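You operate a simulated robot arm through the tools that you are given. There is no shell and no other tool.

Carry out the task below with a simulated two-armed robot. There is one attempt and no reset: what you move stays moved.

TASK
File both index cards under their headings and put the box lid back.
Fine: meanwhile the lid waits on the post end of the desk.

The check looks at the end state, three seconds after you hand in, the way a careful person would. Anything else that was tipped, shoved, dropped, spilled or broken makes it a failure. Lids that push on must go on centred and level and be pressed home; caps that screw on are set level and turned clockwise until they are tight.

THE ROBOT
Two 7-joint arms with two-finger grippers on one trunk that stands fixed in place. Base frame: the origin is at the foot of the trunk, x ahead of it, y to its left, z up; the work surface is at about z = 0.75. Readings come in m, degrees, newtons and seconds.
The left shoulder is at [0.088, 0.174, 1.051], the right one opposite. With the tool pointing down near the work surface each hand reaches from about 0.3 to 0.9 m from the base axis, measured 20 degrees to its own side. Payload 2.94 kg a hand.
The TCP of each hand is the grasp point between the finger pads, 0.03 m short of the fingertips. In the tool frame z runs along the fingers and y along their closing line. Largest opening 0.138 m; the body of the gripper starts 0.109 m behind the TCP.
Orientation is that of the tool frame in the base frame, as [roll, pitch, yaw] about the fixed x, y, z axes, in that order (R = Rz(yaw) Ry(pitch) Rx(roll)). With the fingers straight down and closing along the base's y, the tool's x points along the base's -x, its y along +y and its z along -z.

THE INTERFACE
- The arms move only by the tool drive_tool. It takes "left_increments", "right_increments" or both (then of equal length, played together; a hand with none holds still); each is a list of rows, each a list of 7 numbers: the shift along the base's x, y, z in m, then the turn, a rotation vector about the base's x, y, z in degrees, then the gripper command, from -1 (fully open) to 1 (shut), values between in proportion. In form: [[dx, dy, dz, rx, ry, rz, grip], ...]. A call has 1 to 20 rows; each row shifts and turns the commanded pose from where the row before left it. Rows are played at 5 a second. More than 0.05 m and 8.6 degrees between two rows, or a gripper value outside its range, and nothing of the call is played. Where a pose cannot be reached the arm comes as near as it can. A force on the tool above 40 N (or 10 N above the force at the start of the call, whichever is more), or a blocked arm, ends the call early, and 0.2 s more pass. Each finger halts on what it meets, pressing with about 43 N; the grip force reading is that of the motor and also rises with nothing between the fingers. The clock runs only during rows and for 0.2 s after the last one: add rows that do not move to give the fingers time. It gives the time, the measured TCP pose, the force on the tool (base axes), the opening and the grip force at its end, in the units of the frame above (readings bear some noise), with the torque about the TCP (base axes, N m) and any sound that the robot's microphone picked up.
- Cameras (640 x 400 px; columns grow to the right, rows downward): "scene" is now at [0.1837, -0.0584, 1.5416]; the picture's right is [-0.80, -0.60, 0.00], its down [-0.44, 0.58, -0.69] and it looks along [0.41, -0.55, -0.73] (base axes); focal length 316 px, centre (320, 200). "left" rides on the left gripper at [0.071, -0.019, -0.146] in its tool frame; the picture's right is [0.26, 0.97, 0.00], its down [-0.85, 0.23, -0.48] and it looks along [-0.46, 0.13, 0.88] (tool axes); focal length 280 px, centre (320, 200). "right" rides on the right gripper at [0.071, 0.019, -0.146] in its tool frame; the picture's right is [-0.26, 0.97, 0.00], its down [-0.85, -0.23, -0.48] and it looks along [-0.46, -0.12, 0.88] (tool axes); focal length 280 px, centre (320, 200). There is no depth. A picture from a camera that has moved, and an enlarged one, comes with that camera's place and axes in the base frame and with its lens. The place of the scene camera against the robot may be out by one fixed shift of up to 0.018 m in any direction.
- grab_frame(camera): a new picture of that camera. It takes no simulated time.
- lift_body(by): slides the trunk up (or, below 0, down) by that many m; the arms and the scene camera ride with it, the base frame stays. It gives what a move gives, with no picture.
- aim_head(pan, tilt): turns the head with the scene camera to pan (to the left, within 120 degrees either way) and tilt (down, from -29 to 69), counted from straight ahead of the robot. It gives what a move gives.
- close_up(camera, box): a new picture of the part [left, top, right, bottom] of that camera's present view, enlarged. It takes no simulated time.
- job_done(): hands the job in; it is judged then, once.

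Nothing tells you positions but the pictures and the camera data. Unless the task says otherwise, let go and move clear before handing in.

The tools are called after "Emit:" as a command line: name --argument value ..., lists and objects as JSON in quotes. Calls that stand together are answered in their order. drive_tool: Moves the arms, as the interface text tells. Its arguments: {"type":"object","properties":{"left_increments":{"type":"array","items":{"type":"array","items":{"type":"number"}}},"right_increments":{"type":"array","items":{"type":"array","items":{"type":"number"}}}},"required":[]} The other tools are called the same way: lift_body (by) slides the trunk up or down; aim_head (pan, tilt) turns the head that bears the scene camera; grab_frame (camera) takes a picture; close_up (camera, box) takes an enlarged picture of a part of a camera's view; job_done () hands the job in.

At the start:

```text
time: 0.0
left_ee_pos: [0.5087, -0.0402, 1.0733]
left_tool_rot: [-179.9, -0.1, 179.9]
left_force: [0.3, 0.1, 0.2]
left_moment: [-0.02, -0.01, -0.02]
left_grip_width: 0.1384
left_grasp_force: 0.1
right_ee_pos: [0.4876, -0.5366, 1.0691]
right_tool_rot: [180.0, 0.0, 180.0]
right_force: [0.0, 0.2, 0.1]
right_moment: [0.01, 0.02, -0.01]
right_grip_width: 0.1381
right_grasp_force: 0.1
trunk travel left (down, up): [-0.225, 0.509]
head pan, tilt: [-53.2, 46.7]
```

scene: 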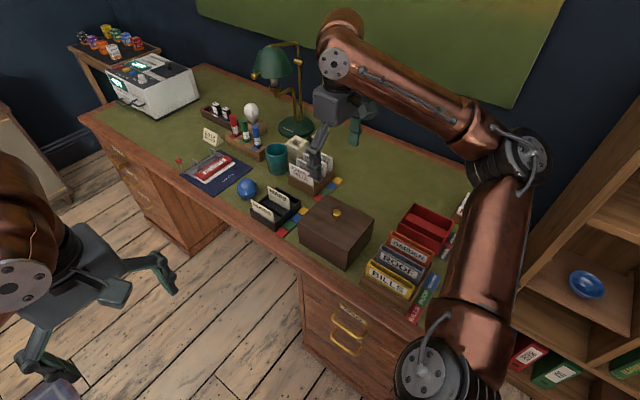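
right: 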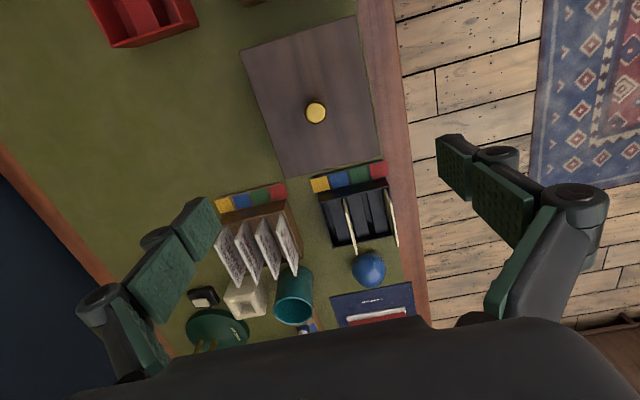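
left: 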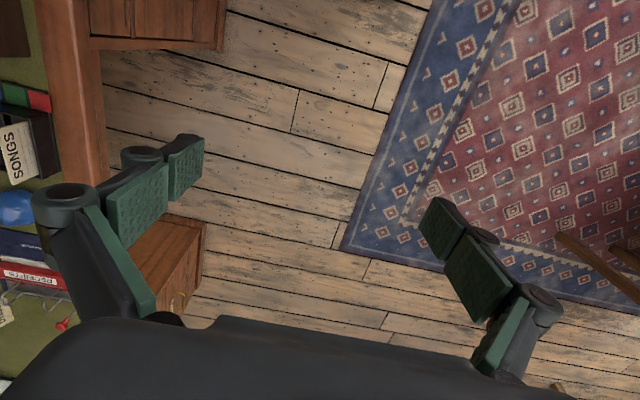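

I see a desk with a wooden lidded box (brass knob), a small black holder with cards (SONGS etc.), a letter sorter, folders, lamp, and a balance at the far end. I'll look closer before moving anything.

Emit:
close_up --camera "scene" --box '[160, 80, 320, 200]'

Emit:
close_up --camera "scene" --box '[220, 140, 380, 260]'

Emit:
close_up --camera "scene" --box '[320, 170, 480, 330]'

Emit:
close_up --camera "right" --box '[180, 150, 440, 350]'

Emit:
close_up --camera "scene" --box '[50, 20, 220, 140]'

```text
3.33 times, centred on (240, 140) of scene
camera zoom: at [0.1837, -0.0584, 1.5416], right [-0.8, -0.6, 0.0], down [-0.44, 0.58, -0.69], along [0.41, -0.55, -0.73], focal length 1054 px, centre (587, 400)
```

zoom: 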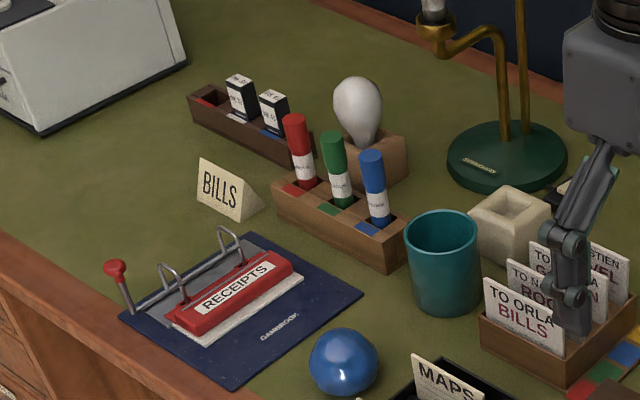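

```text
3.33 times, centred on (300, 200) of scene
camera zoom: at [0.1837, -0.0584, 1.5416], right [-0.8, -0.6, 0.0], down [-0.44, 0.58, -0.69], along [0.41, -0.55, -0.73], focal length 1054 px, centre (387, 200)
```

zoom: 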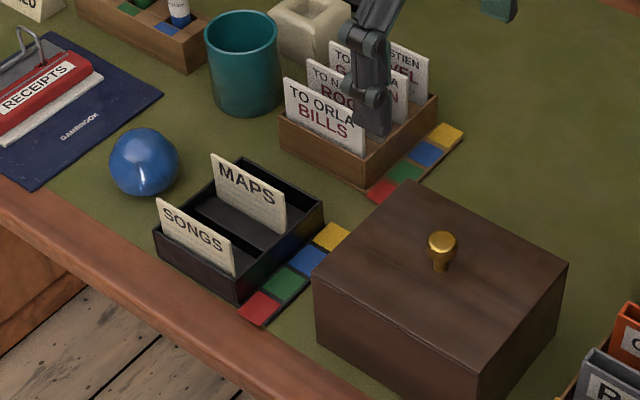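

```text
2.50 times, centred on (400, 250) of scene
camera zoom: at [0.1837, -0.0584, 1.5416], right [-0.8, -0.6, 0.0], down [-0.44, 0.58, -0.69], along [0.41, -0.55, -0.73], focal length 790 px, centre (120, 75)
```

zoom: 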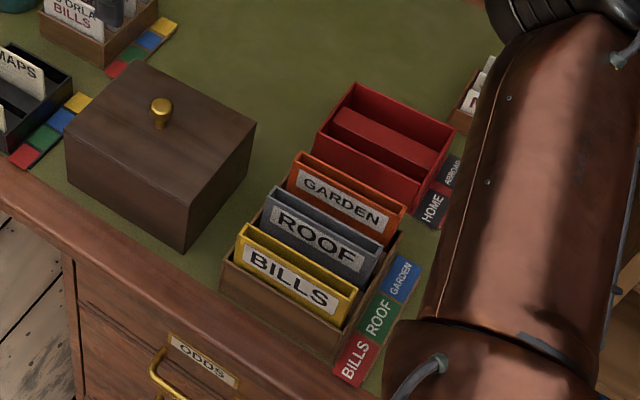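

```text
2.00 times, centred on (310, 250) of right
camera zoom: at [0.4168, -0.5169, 1.2156], right [0.26, 0.97, 0.0], down [0.85, -0.23, 0.48], along [0.46, -0.12, -0.88], focal length 561 px, centre (340, 100)
```

zoom: 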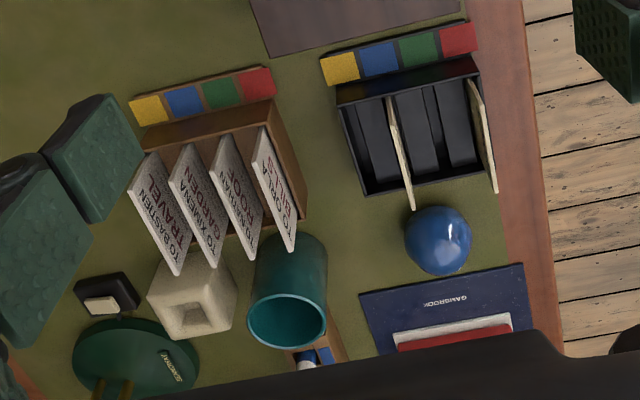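

```text
3.33 times, centred on (135, 80) of scene
camera zoom: at [0.1837, -0.0584, 1.5416], right [-0.8, -0.6, 0.0], down [-0.44, 0.58, -0.69], along [0.41, -0.55, -0.73], focal length 1054 px, centre (937, 600)
```

zoom: 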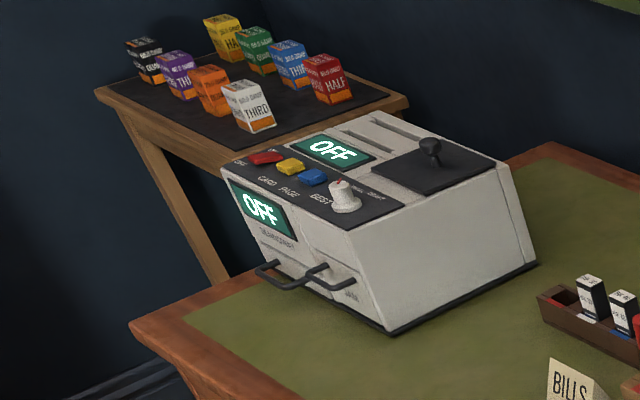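

The wooden box with a brass knob is probably the card box, and the black stand holds the MAPS and SONGS cards. I'll turn the head to look around the desk's ends, to find which one is the "post" end.

Emit:
aim_head --pan -90 --tilt 45

Emit:
grab_frame --camera "scene"

Emit:
aim_head --pan -30 --tilt 55

Emit:
grab_frame --camera "scene"

Emit:
aim_head --pan 0 --tilt 40

Emit:
grab_frame --camera "scene"

Emit:
aim_head --pan 60 --tilt 40

Emit:
grab_frame --camera "scene"

```text
time: 1.0
left_ee_pos: [0.5078, -0.0404, 1.0735]
left_tool_rot: [180.0, 0.0, -180.0]
left_force: [0.5, -0.3, -0.7]
left_moment: [0.01, -0.02, -0.01]
left_grip_width: 0.1378
left_grasp_force: 0.1
right_ee_pos: [0.4875, -0.5375, 1.07]
right_tool_rot: [-180.0, 0.0, 179.9]
right_force: [-0.4, 1.0, -0.4]
right_moment: [0.01, 0.01, 0.01]
right_grip_width: 0.1378
right_grasp_force: 0.1
trunk travel left (down, up): [-0.225, 0.509]
head pan, tilt: [-90.0, 45.0]
```

```text
taken
camera scene: at [0.1359, -0.0758, 1.544], right [-1.0, 0.0, 0.0], down [0.0, 0.71, -0.71], along [0.0, -0.71, -0.71], focal length 316 px, centre (320, 200)
```

scene: 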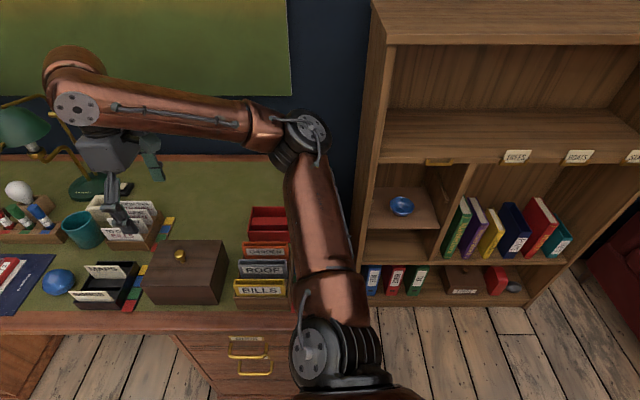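

```text
time: 2.3
left_ee_pos: [0.5097, -0.0403, 1.0748]
left_tool_rot: [-180.0, 0.0, 180.0]
left_force: [0.0, -0.6, -0.7]
left_moment: [0.02, 0.0, 0.0]
left_grip_width: 0.1377
left_grasp_force: 0.0
right_ee_pos: [0.487, -0.5364, 1.0701]
right_tool_rot: [180.0, -0.1, -180.0]
right_force: [0.3, 0.2, 0.0]
right_moment: [0.02, 0.01, 0.01]
right_grip_width: 0.138
right_grasp_force: 0.0
trunk travel left (down, up): [-0.225, 0.509]
head pan, tilt: [-30.0, 55.0]
```

```text
taken
camera scene: at [0.1982, -0.0306, 1.5306], right [-0.5, -0.87, 0.0], down [-0.71, 0.41, -0.57], along [0.5, -0.29, -0.82], focal length 316 px, centre (320, 200)
```

scene: 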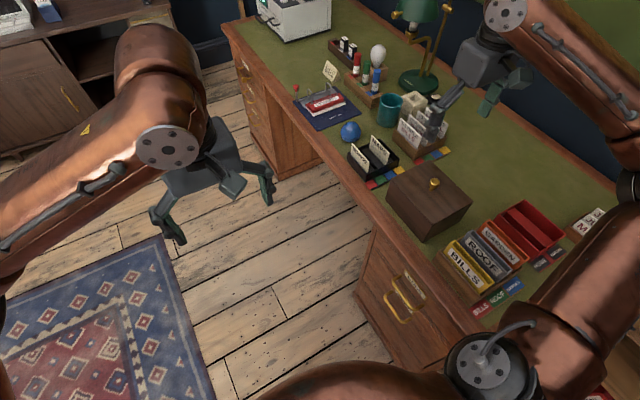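

```text
time: 3.3
left_ee_pos: [0.5083, -0.0398, 1.074]
left_tool_rot: [179.9, 0.0, -179.9]
left_force: [0.2, 0.1, -0.7]
left_moment: [0.0, 0.02, -0.03]
left_grip_width: 0.1379
left_grasp_force: 0.0
right_ee_pos: [0.4878, -0.5371, 1.0697]
right_tool_rot: [-180.0, 0.0, 180.0]
right_force: [-0.3, -0.1, 0.6]
right_moment: [0.0, 0.0, -0.03]
right_grip_width: 0.138
right_grasp_force: 0.1
trunk travel left (down, up): [-0.225, 0.509]
head pan, tilt: [0.0, 40.0]
```

```text
taken
camera scene: at [0.2208, 0.0054, 1.5512], right [0.0, -1.0, 0.0], down [-0.64, 0.0, -0.77], along [0.77, 0.0, -0.64], focal length 316 px, centre (320, 200)
```

scene: 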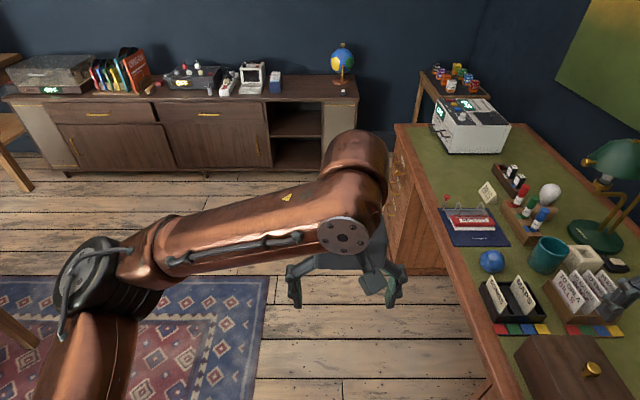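

```text
time: 4.6
left_ee_pos: [0.5096, -0.0406, 1.0746]
left_tool_rot: [-180.0, 0.1, 179.9]
left_force: [0.0, -0.8, -0.7]
left_moment: [-0.01, -0.05, -0.01]
left_grip_width: 0.1382
left_grasp_force: 0.0
right_ee_pos: [0.4861, -0.5367, 1.0692]
right_tool_rot: [-179.9, 0.0, -179.9]
right_force: [-0.5, 0.0, 0.0]
right_moment: [-0.02, -0.03, 0.02]
right_grip_width: 0.138
right_grasp_force: 0.1
trunk travel left (down, up): [-0.225, 0.509]
head pan, tilt: [60.0, 40.0]
```

```text
taken
camera scene: at [0.1784, 0.0791, 1.5513], right [0.87, -0.5, 0.0], down [-0.32, -0.56, -0.77], along [0.38, 0.66, -0.64], focal length 316 px, centre (320, 200)
```

scene: 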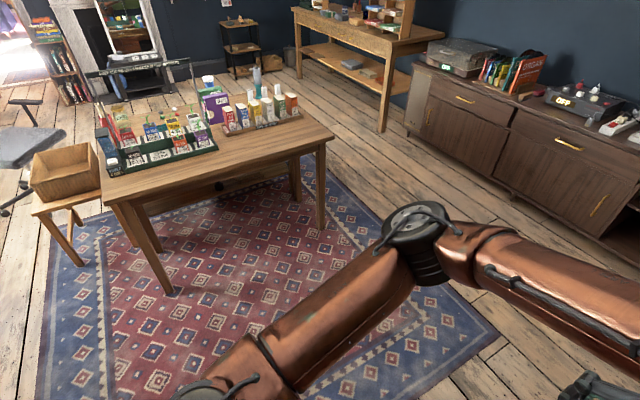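

The desk lies along the robot's right side: the copying machine at its far (+x) end, and folders plus the red HOME/ABROAD tray at its near end. I'll zoom in on the near end, which is partly hidden by the right arm.

Emit:
aim_head --pan -50 --tilt 60

Emit:
grab_frame --camera "scene"

Emit:
aim_head --pan -30 --tilt 50

Emit:
close_up --camera "scene" --box '[480, 160, 640, 290]'

Emit:
close_up --camera "right" --box '[60, 0, 320, 160]'

```text
time: 6.5
left_ee_pos: [0.5099, -0.0406, 1.0724]
left_tool_rot: [179.9, 0.0, -180.0]
left_force: [-0.1, -0.1, -0.1]
left_moment: [-0.04, -0.01, 0.03]
left_grip_width: 0.1383
left_grasp_force: 0.0
right_ee_pos: [0.4864, -0.5372, 1.0688]
right_tool_rot: [-179.9, 0.0, 180.0]
right_force: [1.0, -0.4, 0.3]
right_moment: [-0.06, 0.03, -0.05]
right_grip_width: 0.1377
right_grasp_force: 0.1
trunk travel left (down, up): [-0.225, 0.509]
head pan, tilt: [-50.0, 60.0]
```

```text
taken
camera scene: at [0.1787, -0.0455, 1.5245], right [-0.77, -0.64, 0.0], down [-0.56, 0.66, -0.5], along [0.32, -0.38, -0.87], focal length 316 px, centre (320, 200)
```

scene: 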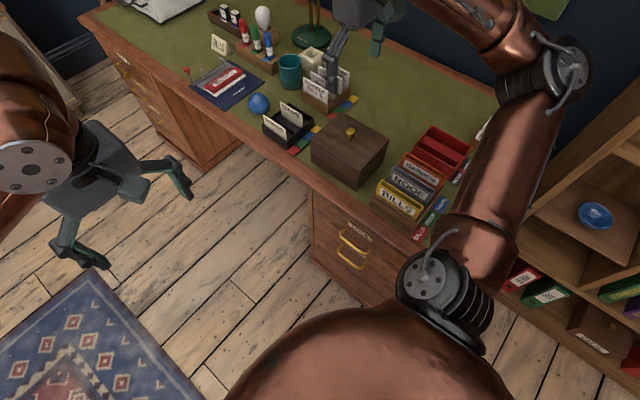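

```text
time: 7.3
left_ee_pos: [0.5095, -0.0411, 1.0742]
left_tool_rot: [180.0, 0.1, 180.0]
left_force: [0.9, 0.4, -0.1]
left_moment: [0.01, -0.02, 0.0]
left_grip_width: 0.1381
left_grasp_force: 0.0
right_ee_pos: [0.4861, -0.5372, 1.0691]
right_tool_rot: [-180.0, 0.0, -180.0]
right_force: [-0.5, 0.3, 0.5]
right_moment: [-0.01, -0.01, 0.0]
right_grip_width: 0.1379
right_grasp_force: 0.0
trunk travel left (down, up): [-0.225, 0.509]
head pan, tilt: [-30.0, 50.0]
```

```text
3.08 times, centred on (560, 225) of scene
camera zoom: at [0.2024, -0.033, 1.537], right [-0.5, -0.87, 0.0], down [-0.66, 0.38, -0.64], along [0.56, -0.32, -0.77], focal length 973 px, centre (-418, 123)
```

zoom: 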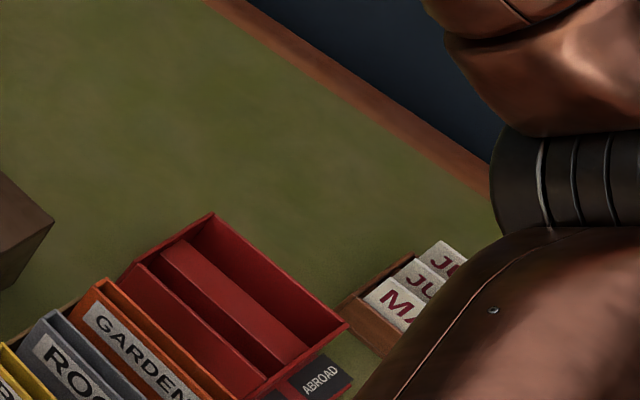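

```text
2.46 times, centred on (190, 80) of right
camera zoom: at [0.4168, -0.5169, 1.2156], right [0.26, 0.97, 0.0], down [0.85, -0.23, 0.48], along [0.46, -0.12, -0.88], focal length 690 px, centre (640, 495)
```

zoom: 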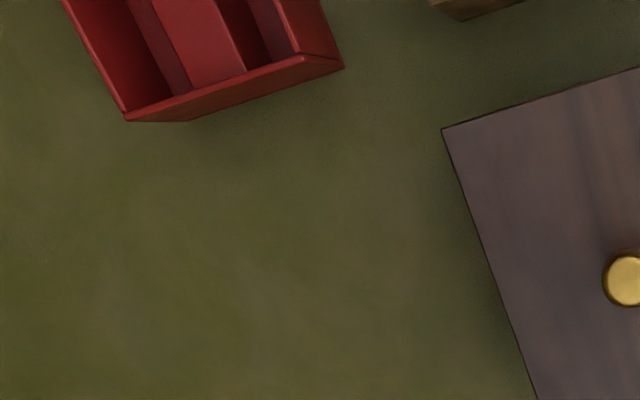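

I need to work out which end is "post": I'll read the machine's labels at the far end, plus whatever sits on the near end.

Emit:
aim_head --pan -25 --tilt 35

Emit:
grab_frame --camera "scene"

Emit:
close_up --camera "scene" --box '[230, 60, 400, 166]'

Emit:
close_up --camera "scene" --box '[300, 130, 460, 230]'

```text
time: 8.1
left_ee_pos: [0.5086, -0.0405, 1.074]
left_tool_rot: [180.0, 0.1, 179.9]
left_force: [0.2, 0.4, 0.1]
left_moment: [0.03, 0.01, 0.03]
left_grip_width: 0.1378
left_grasp_force: 0.1
right_ee_pos: [0.4872, -0.5367, 1.0695]
right_tool_rot: [180.0, 0.0, 179.9]
right_force: [-0.1, -0.8, -0.1]
right_moment: [-0.01, 0.02, -0.02]
right_grip_width: 0.138
right_grasp_force: 0.0
trunk travel left (down, up): [-0.225, 0.509]
head pan, tilt: [-25.0, 35.0]
```

```text
taken
camera scene: at [0.2156, -0.0317, 1.5587], right [-0.42, -0.91, 0.0], down [-0.52, 0.24, -0.82], along [0.74, -0.35, -0.57], focal length 316 px, centre (320, 200)
```

scene: 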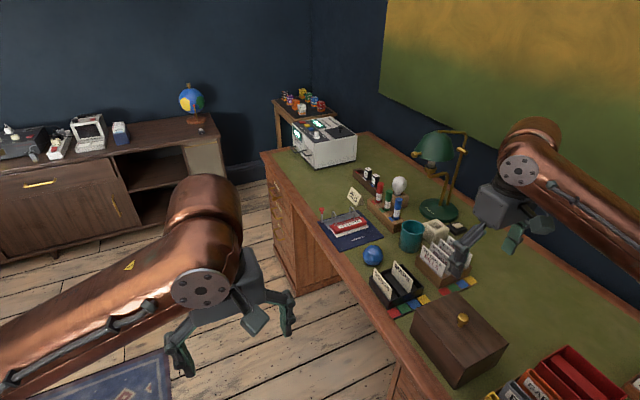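

```text
3.76 times, centred on (315, 113) of scene
camera zoom: at [0.2156, -0.0317, 1.5587], right [-0.42, -0.91, 0.0], down [-0.52, 0.24, -0.82], along [0.74, -0.35, -0.57], focal length 1190 px, centre (339, 528)
```

zoom: 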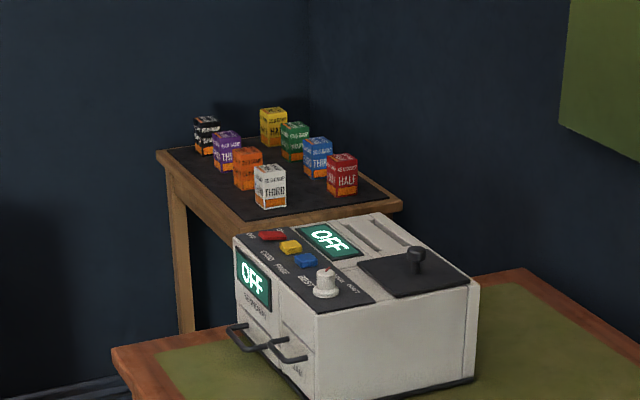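

```text
4.00 times, centred on (380, 180) of scene
camera zoom: at [0.2156, -0.0317, 1.5587], right [-0.42, -0.91, 0.0], down [-0.52, 0.24, -0.82], along [0.74, -0.35, -0.57], focal length 1264 px, centre (80, 280)
```

zoom: 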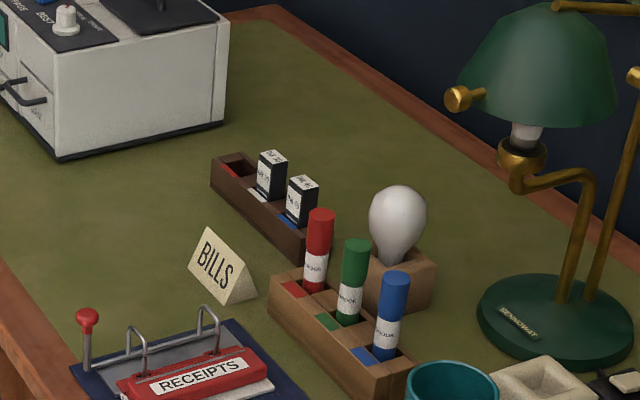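

The machine at the far end is a copier with its inks, and the near end carries the HOME/ABROAD letter tray, so I take the near (−x) end to be the post end. I'll move the right hand back at its present height to see that end with the wrist camera.

Emit:
drive_tool --right_increments '[[-0.04, 0, 0.01, 0, 0, 0, -1], [-0.05, 0, 0.01, 0, 0, 0, -1], [-0.05, -0.02, 0.01, 0, 0, 0, -1], [-0.05, -0.02, 0.01, 0, 0, 0, -1], [-0.04, -0.02, 0.01, 0, 0, 0, -1], [0, 0, 0, 0, 0, 0, -1], [0, 0, 0, 0, 0, 0, -1]]'

Emit:
grab_frame --camera "right"

Emit:
aim_head --pan -65 --tilt 50

Emit:
grab_frame --camera "scene"

```text
refused: row 2 steps farther than a row can; nothing moved
```

```text
taken
camera right: at [0.4168, -0.5169, 1.2156], right [0.26, 0.97, 0.0], down [0.85, -0.23, 0.48], along [0.46, -0.12, -0.88], focal length 280 px, centre (320, 200)
```

right: 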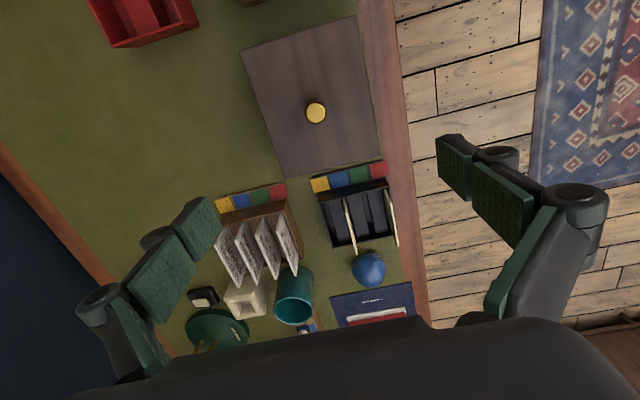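

```text
time: 9.1
left_ee_pos: [0.5106, -0.0402, 1.0743]
left_tool_rot: [-180.0, 0.0, 180.0]
left_force: [-1.0, 0.3, 0.7]
left_moment: [-0.04, 0.01, -0.04]
left_grip_width: 0.138
left_grasp_force: 0.1
right_ee_pos: [0.4861, -0.5371, 1.0687]
right_tool_rot: [180.0, 0.0, -179.9]
right_force: [-1.3, 0.4, -0.7]
right_moment: [0.05, -0.01, -0.01]
right_grip_width: 0.1379
right_grasp_force: 0.1
trunk travel left (down, up): [-0.225, 0.509]
head pan, tilt: [-65.0, 50.0]
```

```text
taken
camera scene: at [0.1684, -0.0642, 1.5371], right [-0.91, -0.42, 0.0], down [-0.32, 0.69, -0.64], along [0.27, -0.58, -0.77], focal length 316 px, centre (320, 200)
```

scene: 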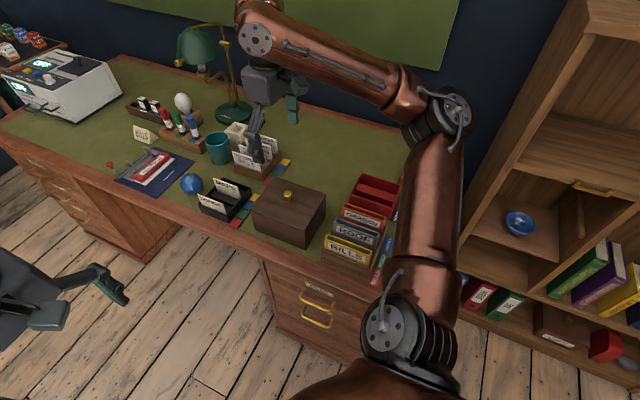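

The desk's near end is still hidden behind the right arm. My steps were too long, so I'll resend the move with shorter rows.

Emit:
drive_tool --right_increments '[[-0.03, 0, 0.01, 0, 0, 0, -1], [-0.04, -0.01, 0.01, 0, 0, 0, -1], [-0.04, -0.01, 0.01, 0, 0, 0, -1], [-0.04, -0.02, 0, 0, 0, 0, -1], [-0.04, -0.02, 0, 0, 0, 0, -1], [-0.03, -0.02, 0, 0, 0, 0, -1], [0, 0, 0, 0, 0, 0, -1], [0, 0, 0, 0, 0, 0, -1]]'

Emit:
grab_frame --camera "right"

Emit:
grab_frame --camera "scene"

```text
time: 10.9
left_ee_pos: [0.5085, -0.0398, 1.0743]
left_tool_rot: [180.0, 0.0, 179.9]
left_force: [-0.2, 0.1, -0.3]
left_moment: [0.03, -0.02, 0.02]
left_grip_width: 0.138
left_grasp_force: 0.0
right_ee_pos: [0.2662, -0.6167, 1.0999]
right_tool_rot: [180.0, 0.0, 180.0]
right_force: [0.1, -0.4, 0.2]
right_moment: [0.02, -0.02, -0.03]
right_grip_width: 0.1379
right_grasp_force: 0.1
trunk travel left (down, up): [-0.225, 0.509]
head pan, tilt: [-65.0, 50.0]
```

```text
taken
camera right: at [0.1964, -0.5983, 1.2459], right [0.26, 0.97, 0.0], down [0.85, -0.23, 0.48], along [0.46, -0.12, -0.88], focal length 280 px, centre (320, 200)
```

right: 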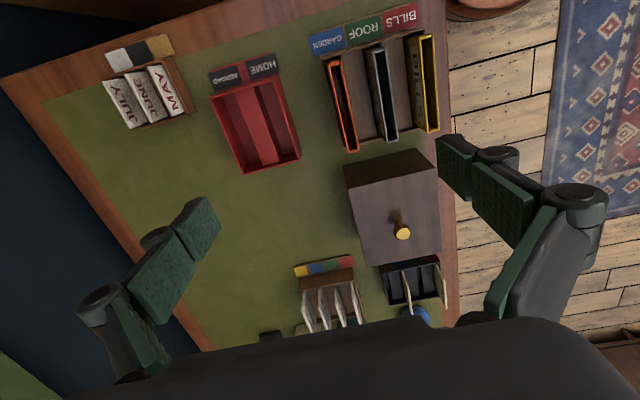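

```text
taken
camera scene: at [0.1678, -0.0646, 1.5371], right [-0.91, -0.42, 0.0], down [-0.32, 0.69, -0.64], along [0.27, -0.58, -0.77], focal length 316 px, centre (320, 200)
```

scene: 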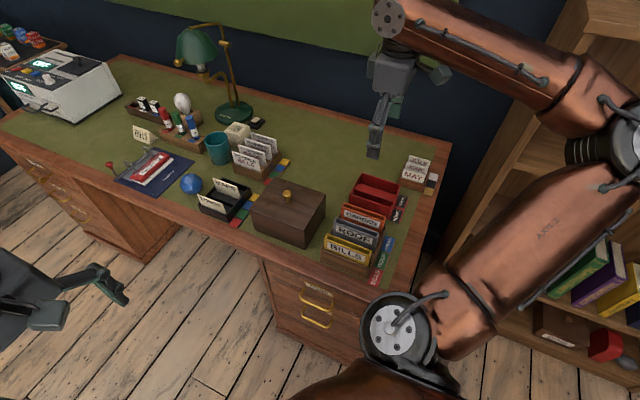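

The near end is now visible: HOME/ABROAD letter tray, months rack and bill folders, with plenty of free desk on the wall side. I'll zoom in to locate the box and lid precisely.

Emit:
close_up --camera "right" --box '[280, 130, 480, 330]'

Emit:
close_up --camera "scene" --box '[180, 130, 340, 260]'

Emit:
close_up --camera "scene" --box '[310, 130, 470, 290]'

Emit:
close_up --camera "right" --box '[80, 0, 440, 200]'

```text
2.00 times, centred on (380, 230) of right
camera zoom: at [0.1964, -0.5983, 1.2459], right [0.26, 0.97, 0.0], down [0.85, -0.23, 0.48], along [0.46, -0.12, -0.88], focal length 561 px, centre (200, 140)
```

zoom: 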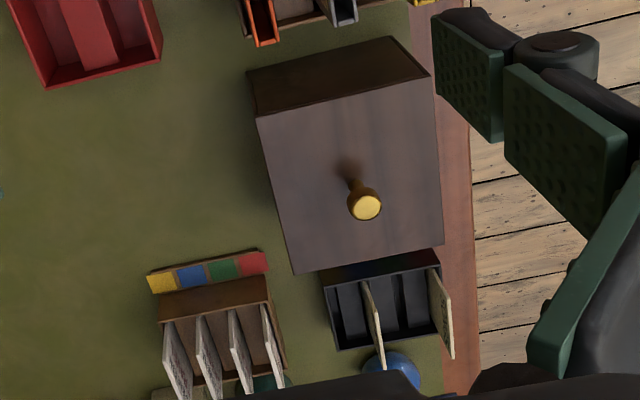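

```text
3.08 times, centred on (260, 195) of scene
camera zoom: at [0.1678, -0.0646, 1.5371], right [-0.91, -0.42, 0.0], down [-0.32, 0.69, -0.64], along [0.27, -0.58, -0.77], focal length 973 px, centre (505, 215)
```

zoom: 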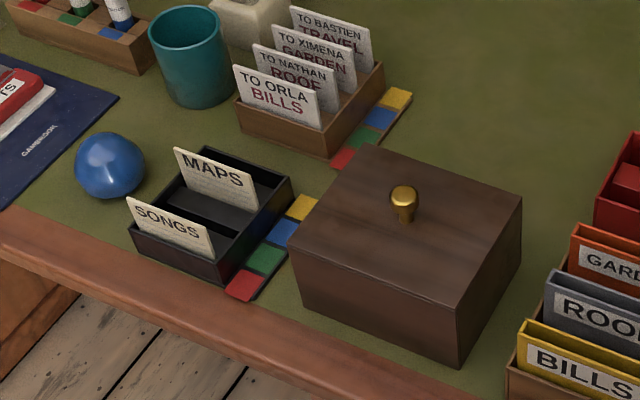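

```text
2.50 times, centred on (390, 210) of scene
camera zoom: at [0.1678, -0.0646, 1.5371], right [-0.91, -0.42, 0.0], down [-0.32, 0.69, -0.64], along [0.27, -0.58, -0.77], focal length 790 px, centre (145, 175)
```

zoom: 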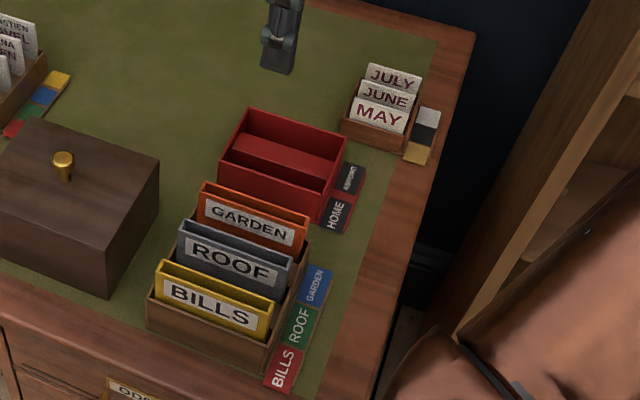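

```text
1.78 times, centred on (260, 100) of right
camera zoom: at [0.1964, -0.5983, 1.2459], right [0.26, 0.97, 0.0], down [0.85, -0.23, 0.48], along [0.46, -0.12, -0.88], focal length 498 px, centre (427, 378)
```

zoom: 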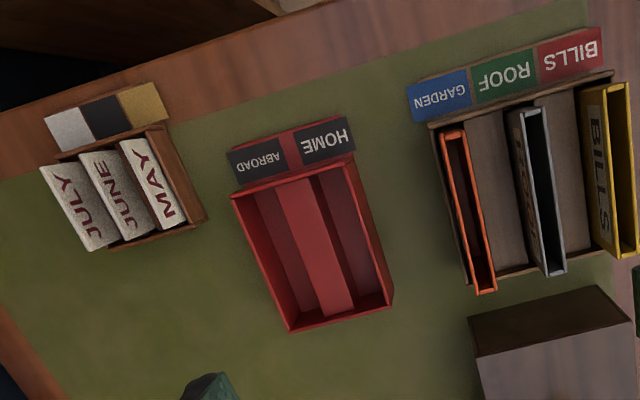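

The lid is axis-aligned with its centre near (0.482, −0.5385), footprint about 0.168 × 0.136, top at z≈0.846 and knob top at z≈0.88. I'll check for the lid seam and the card details, then go over the knob.

Emit:
close_up --camera "scene" --box '[250, 180, 330, 250]'

Emit:
close_up --camera "scene" --box '[190, 170, 260, 230]'

Emit:
close_up --camera "right" --box '[370, 245, 460, 310]'

```text
5.71 times, centred on (290, 215) of scene
camera zoom: at [0.1678, -0.0646, 1.5371], right [-0.91, -0.42, 0.0], down [-0.32, 0.69, -0.64], along [0.27, -0.58, -0.77], focal length 1806 px, centre (491, 114)
```

zoom: 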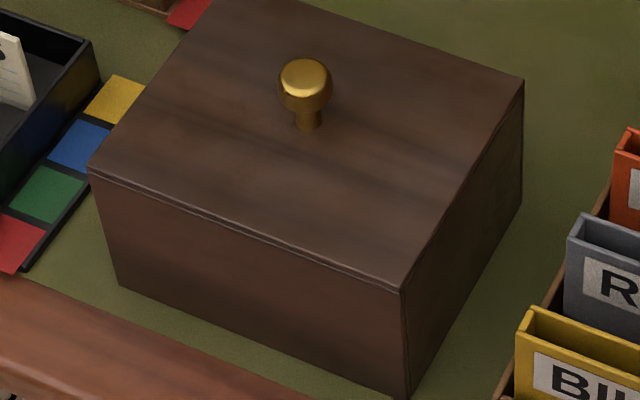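

```text
6.67 times, centred on (225, 200) of scene
camera zoom: at [0.1678, -0.0646, 1.5371], right [-0.91, -0.42, 0.0], down [-0.32, 0.69, -0.64], along [0.27, -0.58, -0.77], focal length 2108 px, centre (953, 200)
```

zoom: 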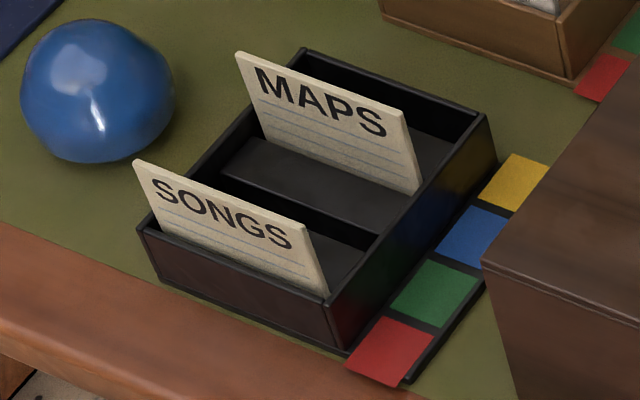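

```text
6.15 times, centred on (415, 278) of right
camera zoom: at [0.1964, -0.5983, 1.2459], right [0.26, 0.97, 0.0], down [0.85, -0.23, 0.48], along [0.46, -0.12, -0.88], focal length 1726 px, centre (-265, -277)
```

zoom: 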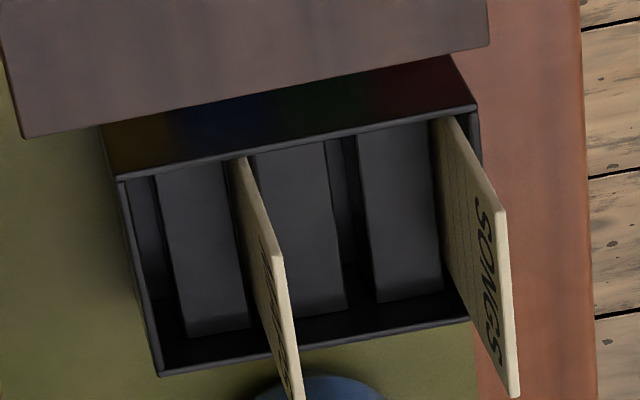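

The lid is a thin plate with a mushroom knob on a shallow box, and the cards stand in the black tray along x. I'll bring the right hand above the knob with the fingers partly closed and check alignment.

Emit:
drive_tool --right_increments '[[0.036, 0.013, -0.015, 0, 0, 0, -1], [0.036, 0.013, -0.015, 0, 0, 0, -0.5], [0.036, 0.013, -0.015, 0, 0, 0, 0], [0.036, 0.013, -0.015, 0, 0, 0, 0.2], [0.036, 0.013, -0.015, 0, 0, 0, 0.2], [0.036, 0.013, -0.015, 0, 0, 0, 0.2], [0, 0, -0.04, 0, 0, 0, 0.2], [0, 0, -0.04, 0, 0, 0, 0.2], [0, 0, 0, 0, 0, 0, 0.2], [0, 0, 0, 0, 0, 0, 0.2]]'

Emit:
grab_frame --camera "right"

Emit:
grab_frame --camera "scene"

```text
time: 13.1
left_ee_pos: [0.5091, -0.0412, 1.0739]
left_tool_rot: [-180.0, 0.0, 179.9]
left_force: [0.3, -0.3, 0.1]
left_moment: [0.0, 0.01, -0.03]
left_grip_width: 0.1379
left_grasp_force: 0.1
right_ee_pos: [0.4832, -0.5398, 0.9294]
right_tool_rot: [-180.0, 0.0, -179.9]
right_force: [-0.8, -0.7, -0.3]
right_moment: [0.01, 0.03, 0.01]
right_grip_width: 0.0555
right_grasp_force: 0.1
trunk travel left (down, up): [-0.225, 0.509]
head pan, tilt: [-65.0, 50.0]
```

```text
taken
camera right: at [0.4124, -0.5197, 1.0749], right [0.26, 0.97, 0.0], down [0.85, -0.23, 0.48], along [0.46, -0.12, -0.88], focal length 280 px, centre (320, 200)
```

right: 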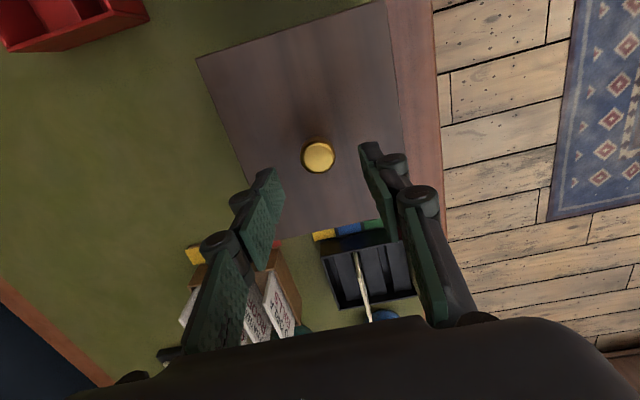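

```text
taken
camera scene: at [0.1686, -0.0644, 1.537], right [-0.91, -0.42, 0.0], down [-0.32, 0.69, -0.64], along [0.27, -0.58, -0.77], focal length 316 px, centre (320, 200)
```

scene: 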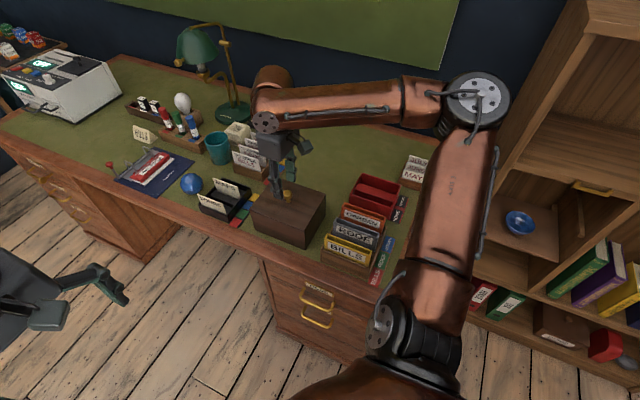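

The knob sits where expected between the fingers. I'll descend to about z=0.881 and close on it.

Emit:
drive_tool --right_increments '[[-0.002, 0, -0.025, 0, 0, 0, 0.2], [0, 0, -0.023, 0, 0, 0, 0.2], [0, 0, 0, 0, 0, 0, 0.2], [0, 0, 0, 0, 0, 0, 0.7], [0, 0, 0, 0, 0, 0, 1], [0, 0, 0, 0, 0, 0, 1], [0, 0, 0, 0, 0, 0, 1]]'

Emit:
grab_frame --camera "right"

```text
time: 14.7
left_ee_pos: [0.5102, -0.04, 1.0733]
left_tool_rot: [180.0, 0.0, 180.0]
left_force: [-1.0, 0.2, 0.6]
left_moment: [0.01, 0.02, 0.02]
left_grip_width: 0.1379
left_grasp_force: 0.0
right_ee_pos: [0.481, -0.5401, 0.8808]
right_tool_rot: [-180.0, -0.1, 180.0]
right_force: [0.6, 0.2, 0.0]
right_moment: [-0.01, -0.08, -0.04]
right_grip_width: 0.0238
right_grasp_force: 43.0
trunk travel left (down, up): [-0.225, 0.509]
head pan, tilt: [-65.0, 50.0]
```

```text
taken
camera right: at [0.4105, -0.5189, 1.0268], right [0.26, 0.97, 0.0], down [0.85, -0.23, 0.48], along [0.46, -0.12, -0.88], focal length 280 px, centre (320, 200)
```

right: 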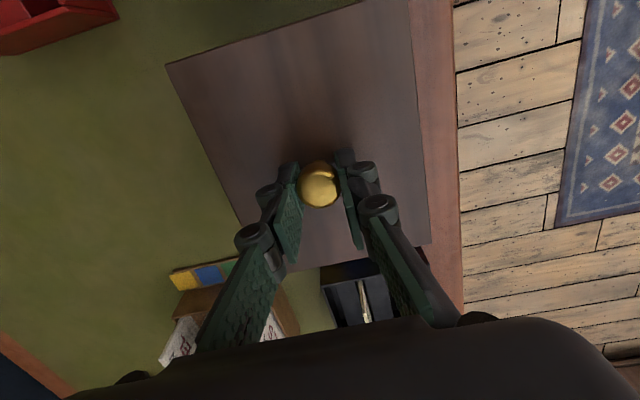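

The knob is gripped (width 0.024). Now I'll lift slowly and check that only the lid comes up.

Emit:
drive_tool --right_increments '[[0, 0, 0.008, 0, 0, 0, 1], [0, 0, 0.012, 0, 0, 0, 1], [0, 0, 0.02, 0, 0, 0, 1], [0, 0, 0.02, 0, 0, 0, 1], [0, 0, 0.02, 0, 0, 0, 1], [0, 0, 0.02, 0, 0, 0, 1], [0, 0, 0, 0, 0, 0, 1]]'

Emit:
grab_frame --camera "right"

Emit:
close_up --camera "scene" --box '[180, 110, 340, 260]'

```text
time: 16.3
left_ee_pos: [0.5096, -0.0399, 1.0738]
left_tool_rot: [179.8, 0.1, -180.0]
left_force: [-0.6, -0.1, -0.6]
left_moment: [-0.03, -0.01, 0.01]
left_grip_width: 0.1381
left_grasp_force: 0.1
right_ee_pos: [0.4796, -0.5379, 0.9809]
right_tool_rot: [-179.9, -0.1, -179.9]
right_force: [0.3, 0.5, -2.6]
right_moment: [0.03, -0.03, 0.0]
right_grip_width: 0.0241
right_grasp_force: 42.9
trunk travel left (down, up): [-0.225, 0.509]
head pan, tilt: [-65.0, 50.0]
```

```text
taken
camera right: at [0.4101, -0.519, 1.1269], right [0.26, 0.97, 0.0], down [0.85, -0.23, 0.48], along [0.46, -0.12, -0.88], focal length 280 px, centre (320, 200)
```

right: 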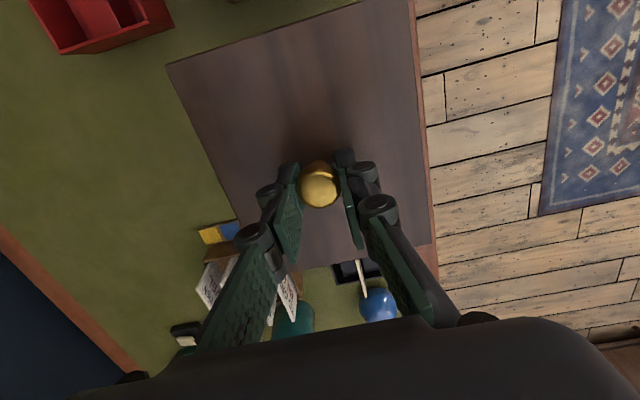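

```text
2.67 times, centred on (260, 185) of scene
camera zoom: at [0.1686, -0.0646, 1.537], right [-0.91, -0.42, 0.0], down [-0.32, 0.69, -0.64], along [0.27, -0.58, -0.77], focal length 843 px, centre (480, 240)
```

zoom: 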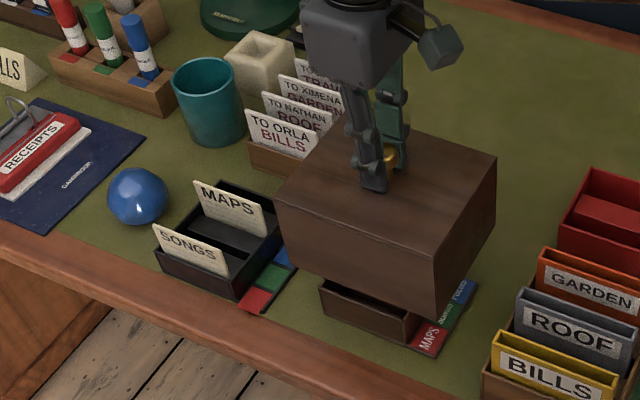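

The lid is a deep cover that came off cleanly, revealing a low box with MAPS and other headings beneath. I'll raise it a bit more and carry it to the free spot at the post end, around (0.35, −0.87), beside the HOME/ABROAD tray.

Emit:
drive_tool --right_increments '[[0, 0, 0.02, 0, 0, 0, 1], [0, 0, 0.03, 0, 0, 0, 1], [-0.01, -0.02, 0, 0, 0, 0, 1], [-0.0146, -0.036, 0, 0, 0, 0, 1], [-0.0146, -0.036, 0, 0, 0, 0, 1], [-0.0146, -0.036, 0, 0, 0, 0, 1], [-0.0146, -0.036, 0, 0, 0, 0, 1], [-0.0146, -0.036, 0, 0, 0, 0, 1], [-0.0146, -0.036, 0, 0, 0, 0, 1], [-0.0146, -0.036, 0, 0, 0, 0, 1], [-0.0146, -0.036, 0, 0, 0, 0, 1], [-0.003, -0.022, 0, 0, 0, 0, 1], [0, 0, 0, 0, 0, 0, 1], [0, 0, 0, 0, 0, 0, 1]]'

Emit:
grab_frame --camera "right"

Emit:
grab_frame --camera "scene"

```text
time: 19.3
left_ee_pos: [0.5099, -0.0418, 1.0744]
left_tool_rot: [179.9, -0.1, 180.0]
left_force: [0.8, -0.4, 0.2]
left_moment: [0.02, 0.0, -0.01]
left_grip_width: 0.1381
left_grasp_force: 0.0
right_ee_pos: [0.3521, -0.8704, 1.0297]
right_tool_rot: [-180.0, 0.0, 180.0]
right_force: [0.6, -0.3, -3.0]
right_moment: [0.01, 0.03, 0.0]
right_grip_width: 0.024
right_grasp_force: 42.8
trunk travel left (down, up): [-0.225, 0.509]
head pan, tilt: [-65.0, 50.0]
```

```text
taken
camera right: at [0.2815, -0.8503, 1.1766], right [0.26, 0.97, 0.0], down [0.85, -0.23, 0.48], along [0.46, -0.12, -0.88], focal length 280 px, centre (320, 200)
```

right: 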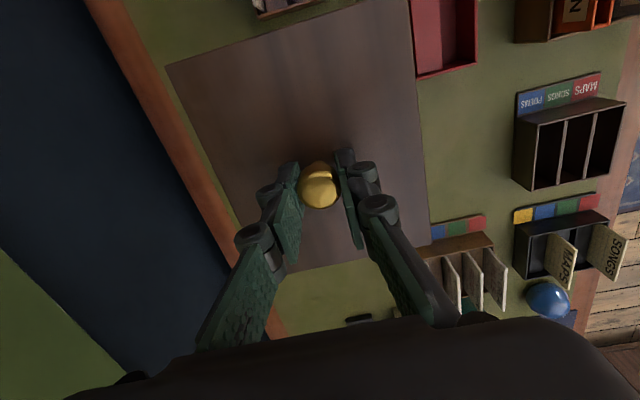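

```text
taken
camera scene: at [0.1689, -0.0654, 1.5369], right [-0.91, -0.42, 0.0], down [-0.32, 0.7, -0.64], along [0.27, -0.58, -0.77], focal length 316 px, centre (320, 200)
```

scene: 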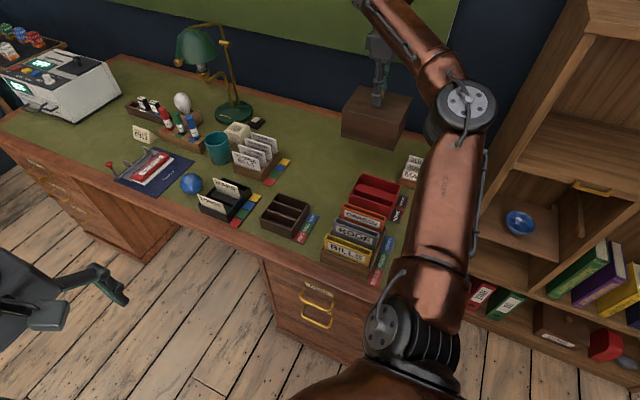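

The low box shows three compartments — MAPS, SONGS, POEMS. The lid is above clear desk; I'll lower it to just above the surface.

Emit:
drive_tool --right_increments '[[0, 0, -0.03, 0, 0, 0, 1], [0, 0, -0.04, 0, 0, 0, 1], [0, 0, -0.03, 0, 0, 0, 1], [0, 0, -0.025, 0, 0, 0, 1], [0, 0, -0.015, 0, 0, 0, 1], [0, 0, 0, 0, 0, 0, 1]]'

Emit:
grab_frame --camera "scene"

```text
time: 20.7
left_ee_pos: [0.5086, -0.0418, 1.0742]
left_tool_rot: [179.9, 0.0, 180.0]
left_force: [-0.5, 0.5, -0.3]
left_moment: [0.0, -0.04, -0.02]
left_grip_width: 0.1378
left_grasp_force: 0.1
right_ee_pos: [0.3501, -0.8682, 0.8897]
right_tool_rot: [-179.9, -0.1, -180.0]
right_force: [0.1, 0.4, -2.2]
right_moment: [0.02, -0.03, 0.01]
right_grip_width: 0.0237
right_grasp_force: 42.9
trunk travel left (down, up): [-0.225, 0.509]
head pan, tilt: [-65.0, 50.0]
```

```text
taken
camera scene: at [0.1684, -0.0648, 1.5371], right [-0.91, -0.42, 0.0], down [-0.32, 0.69, -0.64], along [0.27, -0.58, -0.77], focal length 316 px, centre (320, 200)
```

scene: 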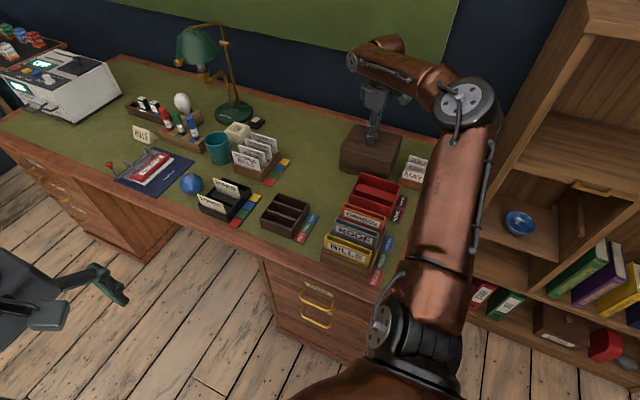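

The lid hovers just above the desk with no contact yet. I'll ease it down in 2–3 mm steps.

Emit:
drive_tool --right_increments '[[0, 0, -0.003, 0, 0, 0, 1], [0, 0, -0.003, 0, 0, 0, 1], [0, 0, -0.002, 0, 0, 0, 1], [0, 0, 0, 0, 0, 0, 1]]'

Emit:
close_up --camera "scene" --box '[310, 80, 440, 200]'

```text
time: 21.7
left_ee_pos: [0.51, -0.0404, 1.0736]
left_tool_rot: [179.8, 0.0, 179.9]
left_force: [-0.6, 0.0, -0.5]
left_moment: [-0.03, -0.01, 0.02]
left_grip_width: 0.138
left_grasp_force: 0.1
right_ee_pos: [0.3506, -0.868, 0.8823]
right_tool_rot: [179.9, 0.0, -180.0]
right_force: [-0.2, -0.2, -1.9]
right_moment: [-0.01, 0.02, 0.0]
right_grip_width: 0.0235
right_grasp_force: 42.6
trunk travel left (down, up): [-0.225, 0.509]
head pan, tilt: [-65.0, 50.0]
```

```text
3.33 times, centred on (375, 140) of scene
camera zoom: at [0.1685, -0.065, 1.537], right [-0.91, -0.42, 0.0], down [-0.32, 0.69, -0.64], along [0.27, -0.58, -0.77], focal length 1054 px, centre (137, 400)
```

zoom: 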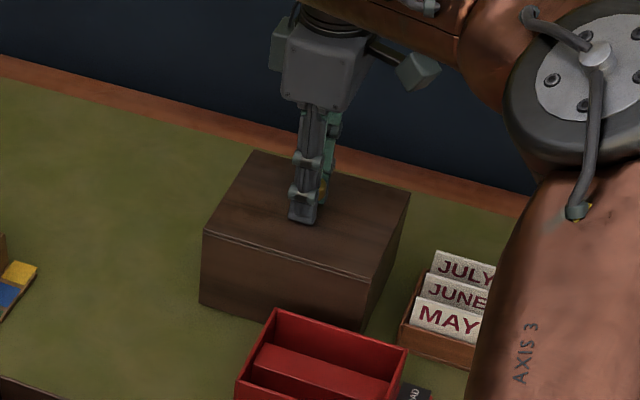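

No contact yet at z=0.882. I'll continue down in small steps.

Emit:
drive_tool --right_increments '[[0, 0, -0.002, 0, 0, 0, 1], [0, 0, -0.002, 0, 0, 0, 1], [0, 0, 0, 0, 0, 0, 1]]'

```text
time: 22.5
left_ee_pos: [0.5084, -0.0403, 1.0745]
left_tool_rot: [-180.0, 0.0, -180.0]
left_force: [-0.6, 0.3, 0.1]
left_moment: [-0.01, 0.0, 0.01]
left_grip_width: 0.1379
left_grasp_force: 0.0
right_ee_pos: [0.35, -0.8693, 0.8805]
right_tool_rot: [-180.0, -0.1, 179.9]
right_force: [0.2, -1.3, 2.6]
right_moment: [0.02, 0.14, 0.01]
right_grip_width: 0.0237
right_grasp_force: 42.9
trunk travel left (down, up): [-0.225, 0.509]
head pan, tilt: [-65.0, 50.0]
```

The lid now rests on the desk at the post end. I'll release the knob and rise straight up.

Emit:
drive_tool --right_increments '[[0, 0, 0, 0, 0, 0, 0.5], [0, 0, 0, 0, 0, 0, 0.2], [0, 0, 0, 0, 0, 0, 0.2], [0, 0, 0.02, 0, 0, 0, 0.2], [0, 0, 0.04, 0, 0, 0, 0.2], [0, 0, 0.04, 0, 0, 0, 0.2], [0, 0, 0.05, 0, 0, 0, 0.2], [0, 0, 0, 0, 0, 0, 0.2]]'

Emit:
grab_frame --camera "right"

Emit:
close_up --camera "scene" --box '[310, 80, 440, 200]'

Emit:
close_up --camera "scene" --box '[190, 170, 330, 250]'

```text
time: 24.3
left_ee_pos: [0.5091, -0.0413, 1.073]
left_tool_rot: [179.8, 0.0, -179.9]
left_force: [-0.3, -0.5, 0.0]
left_moment: [0.02, 0.02, 0.0]
left_grip_width: 0.1382
left_grasp_force: 0.0
right_ee_pos: [0.3502, -0.869, 1.0285]
right_tool_rot: [179.9, -0.1, 180.0]
right_force: [-0.3, -0.5, 0.9]
right_moment: [0.03, -0.02, -0.02]
right_grip_width: 0.0553
right_grasp_force: 0.1
trunk travel left (down, up): [-0.225, 0.509]
head pan, tilt: [-65.0, 50.0]
```

```text
taken
camera right: at [0.2801, -0.8499, 1.1752], right [0.26, 0.97, 0.0], down [0.85, -0.23, 0.47], along [0.46, -0.12, -0.88], focal length 280 px, centre (320, 200)
```

right: 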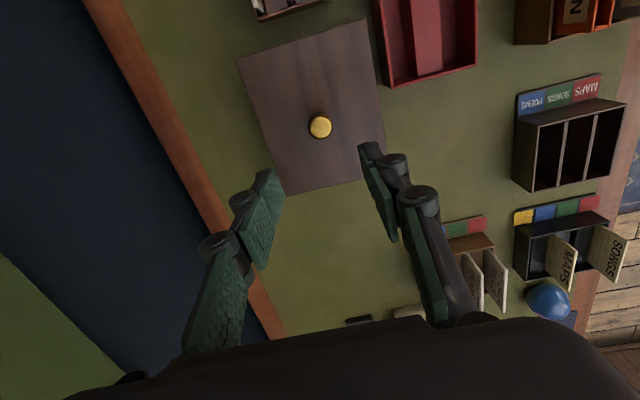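

```text
3.33 times, centred on (375, 140) of scene
camera zoom: at [0.1685, -0.0652, 1.537], right [-0.91, -0.42, 0.0], down [-0.32, 0.7, -0.64], along [0.27, -0.58, -0.77], focal length 1054 px, centre (137, 400)
```

zoom: 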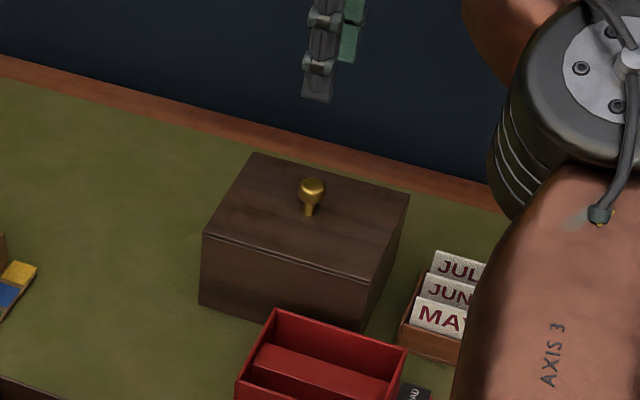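

```text
4.57 times, centred on (260, 210) of scene
camera zoom: at [0.1685, -0.0652, 1.537], right [-0.91, -0.42, 0.0], down [-0.32, 0.7, -0.64], along [0.27, -0.58, -0.77], focal length 1445 px, centre (594, 154)
```

zoom: 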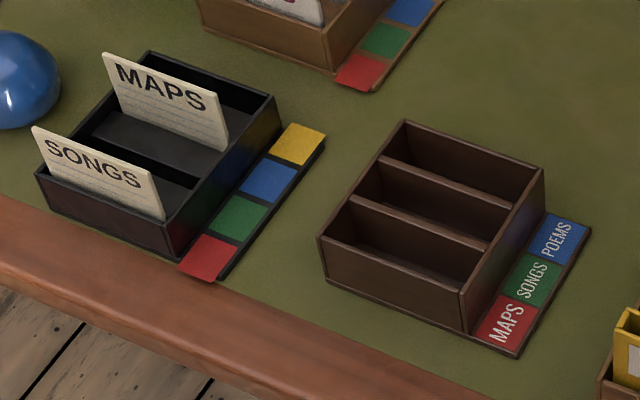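

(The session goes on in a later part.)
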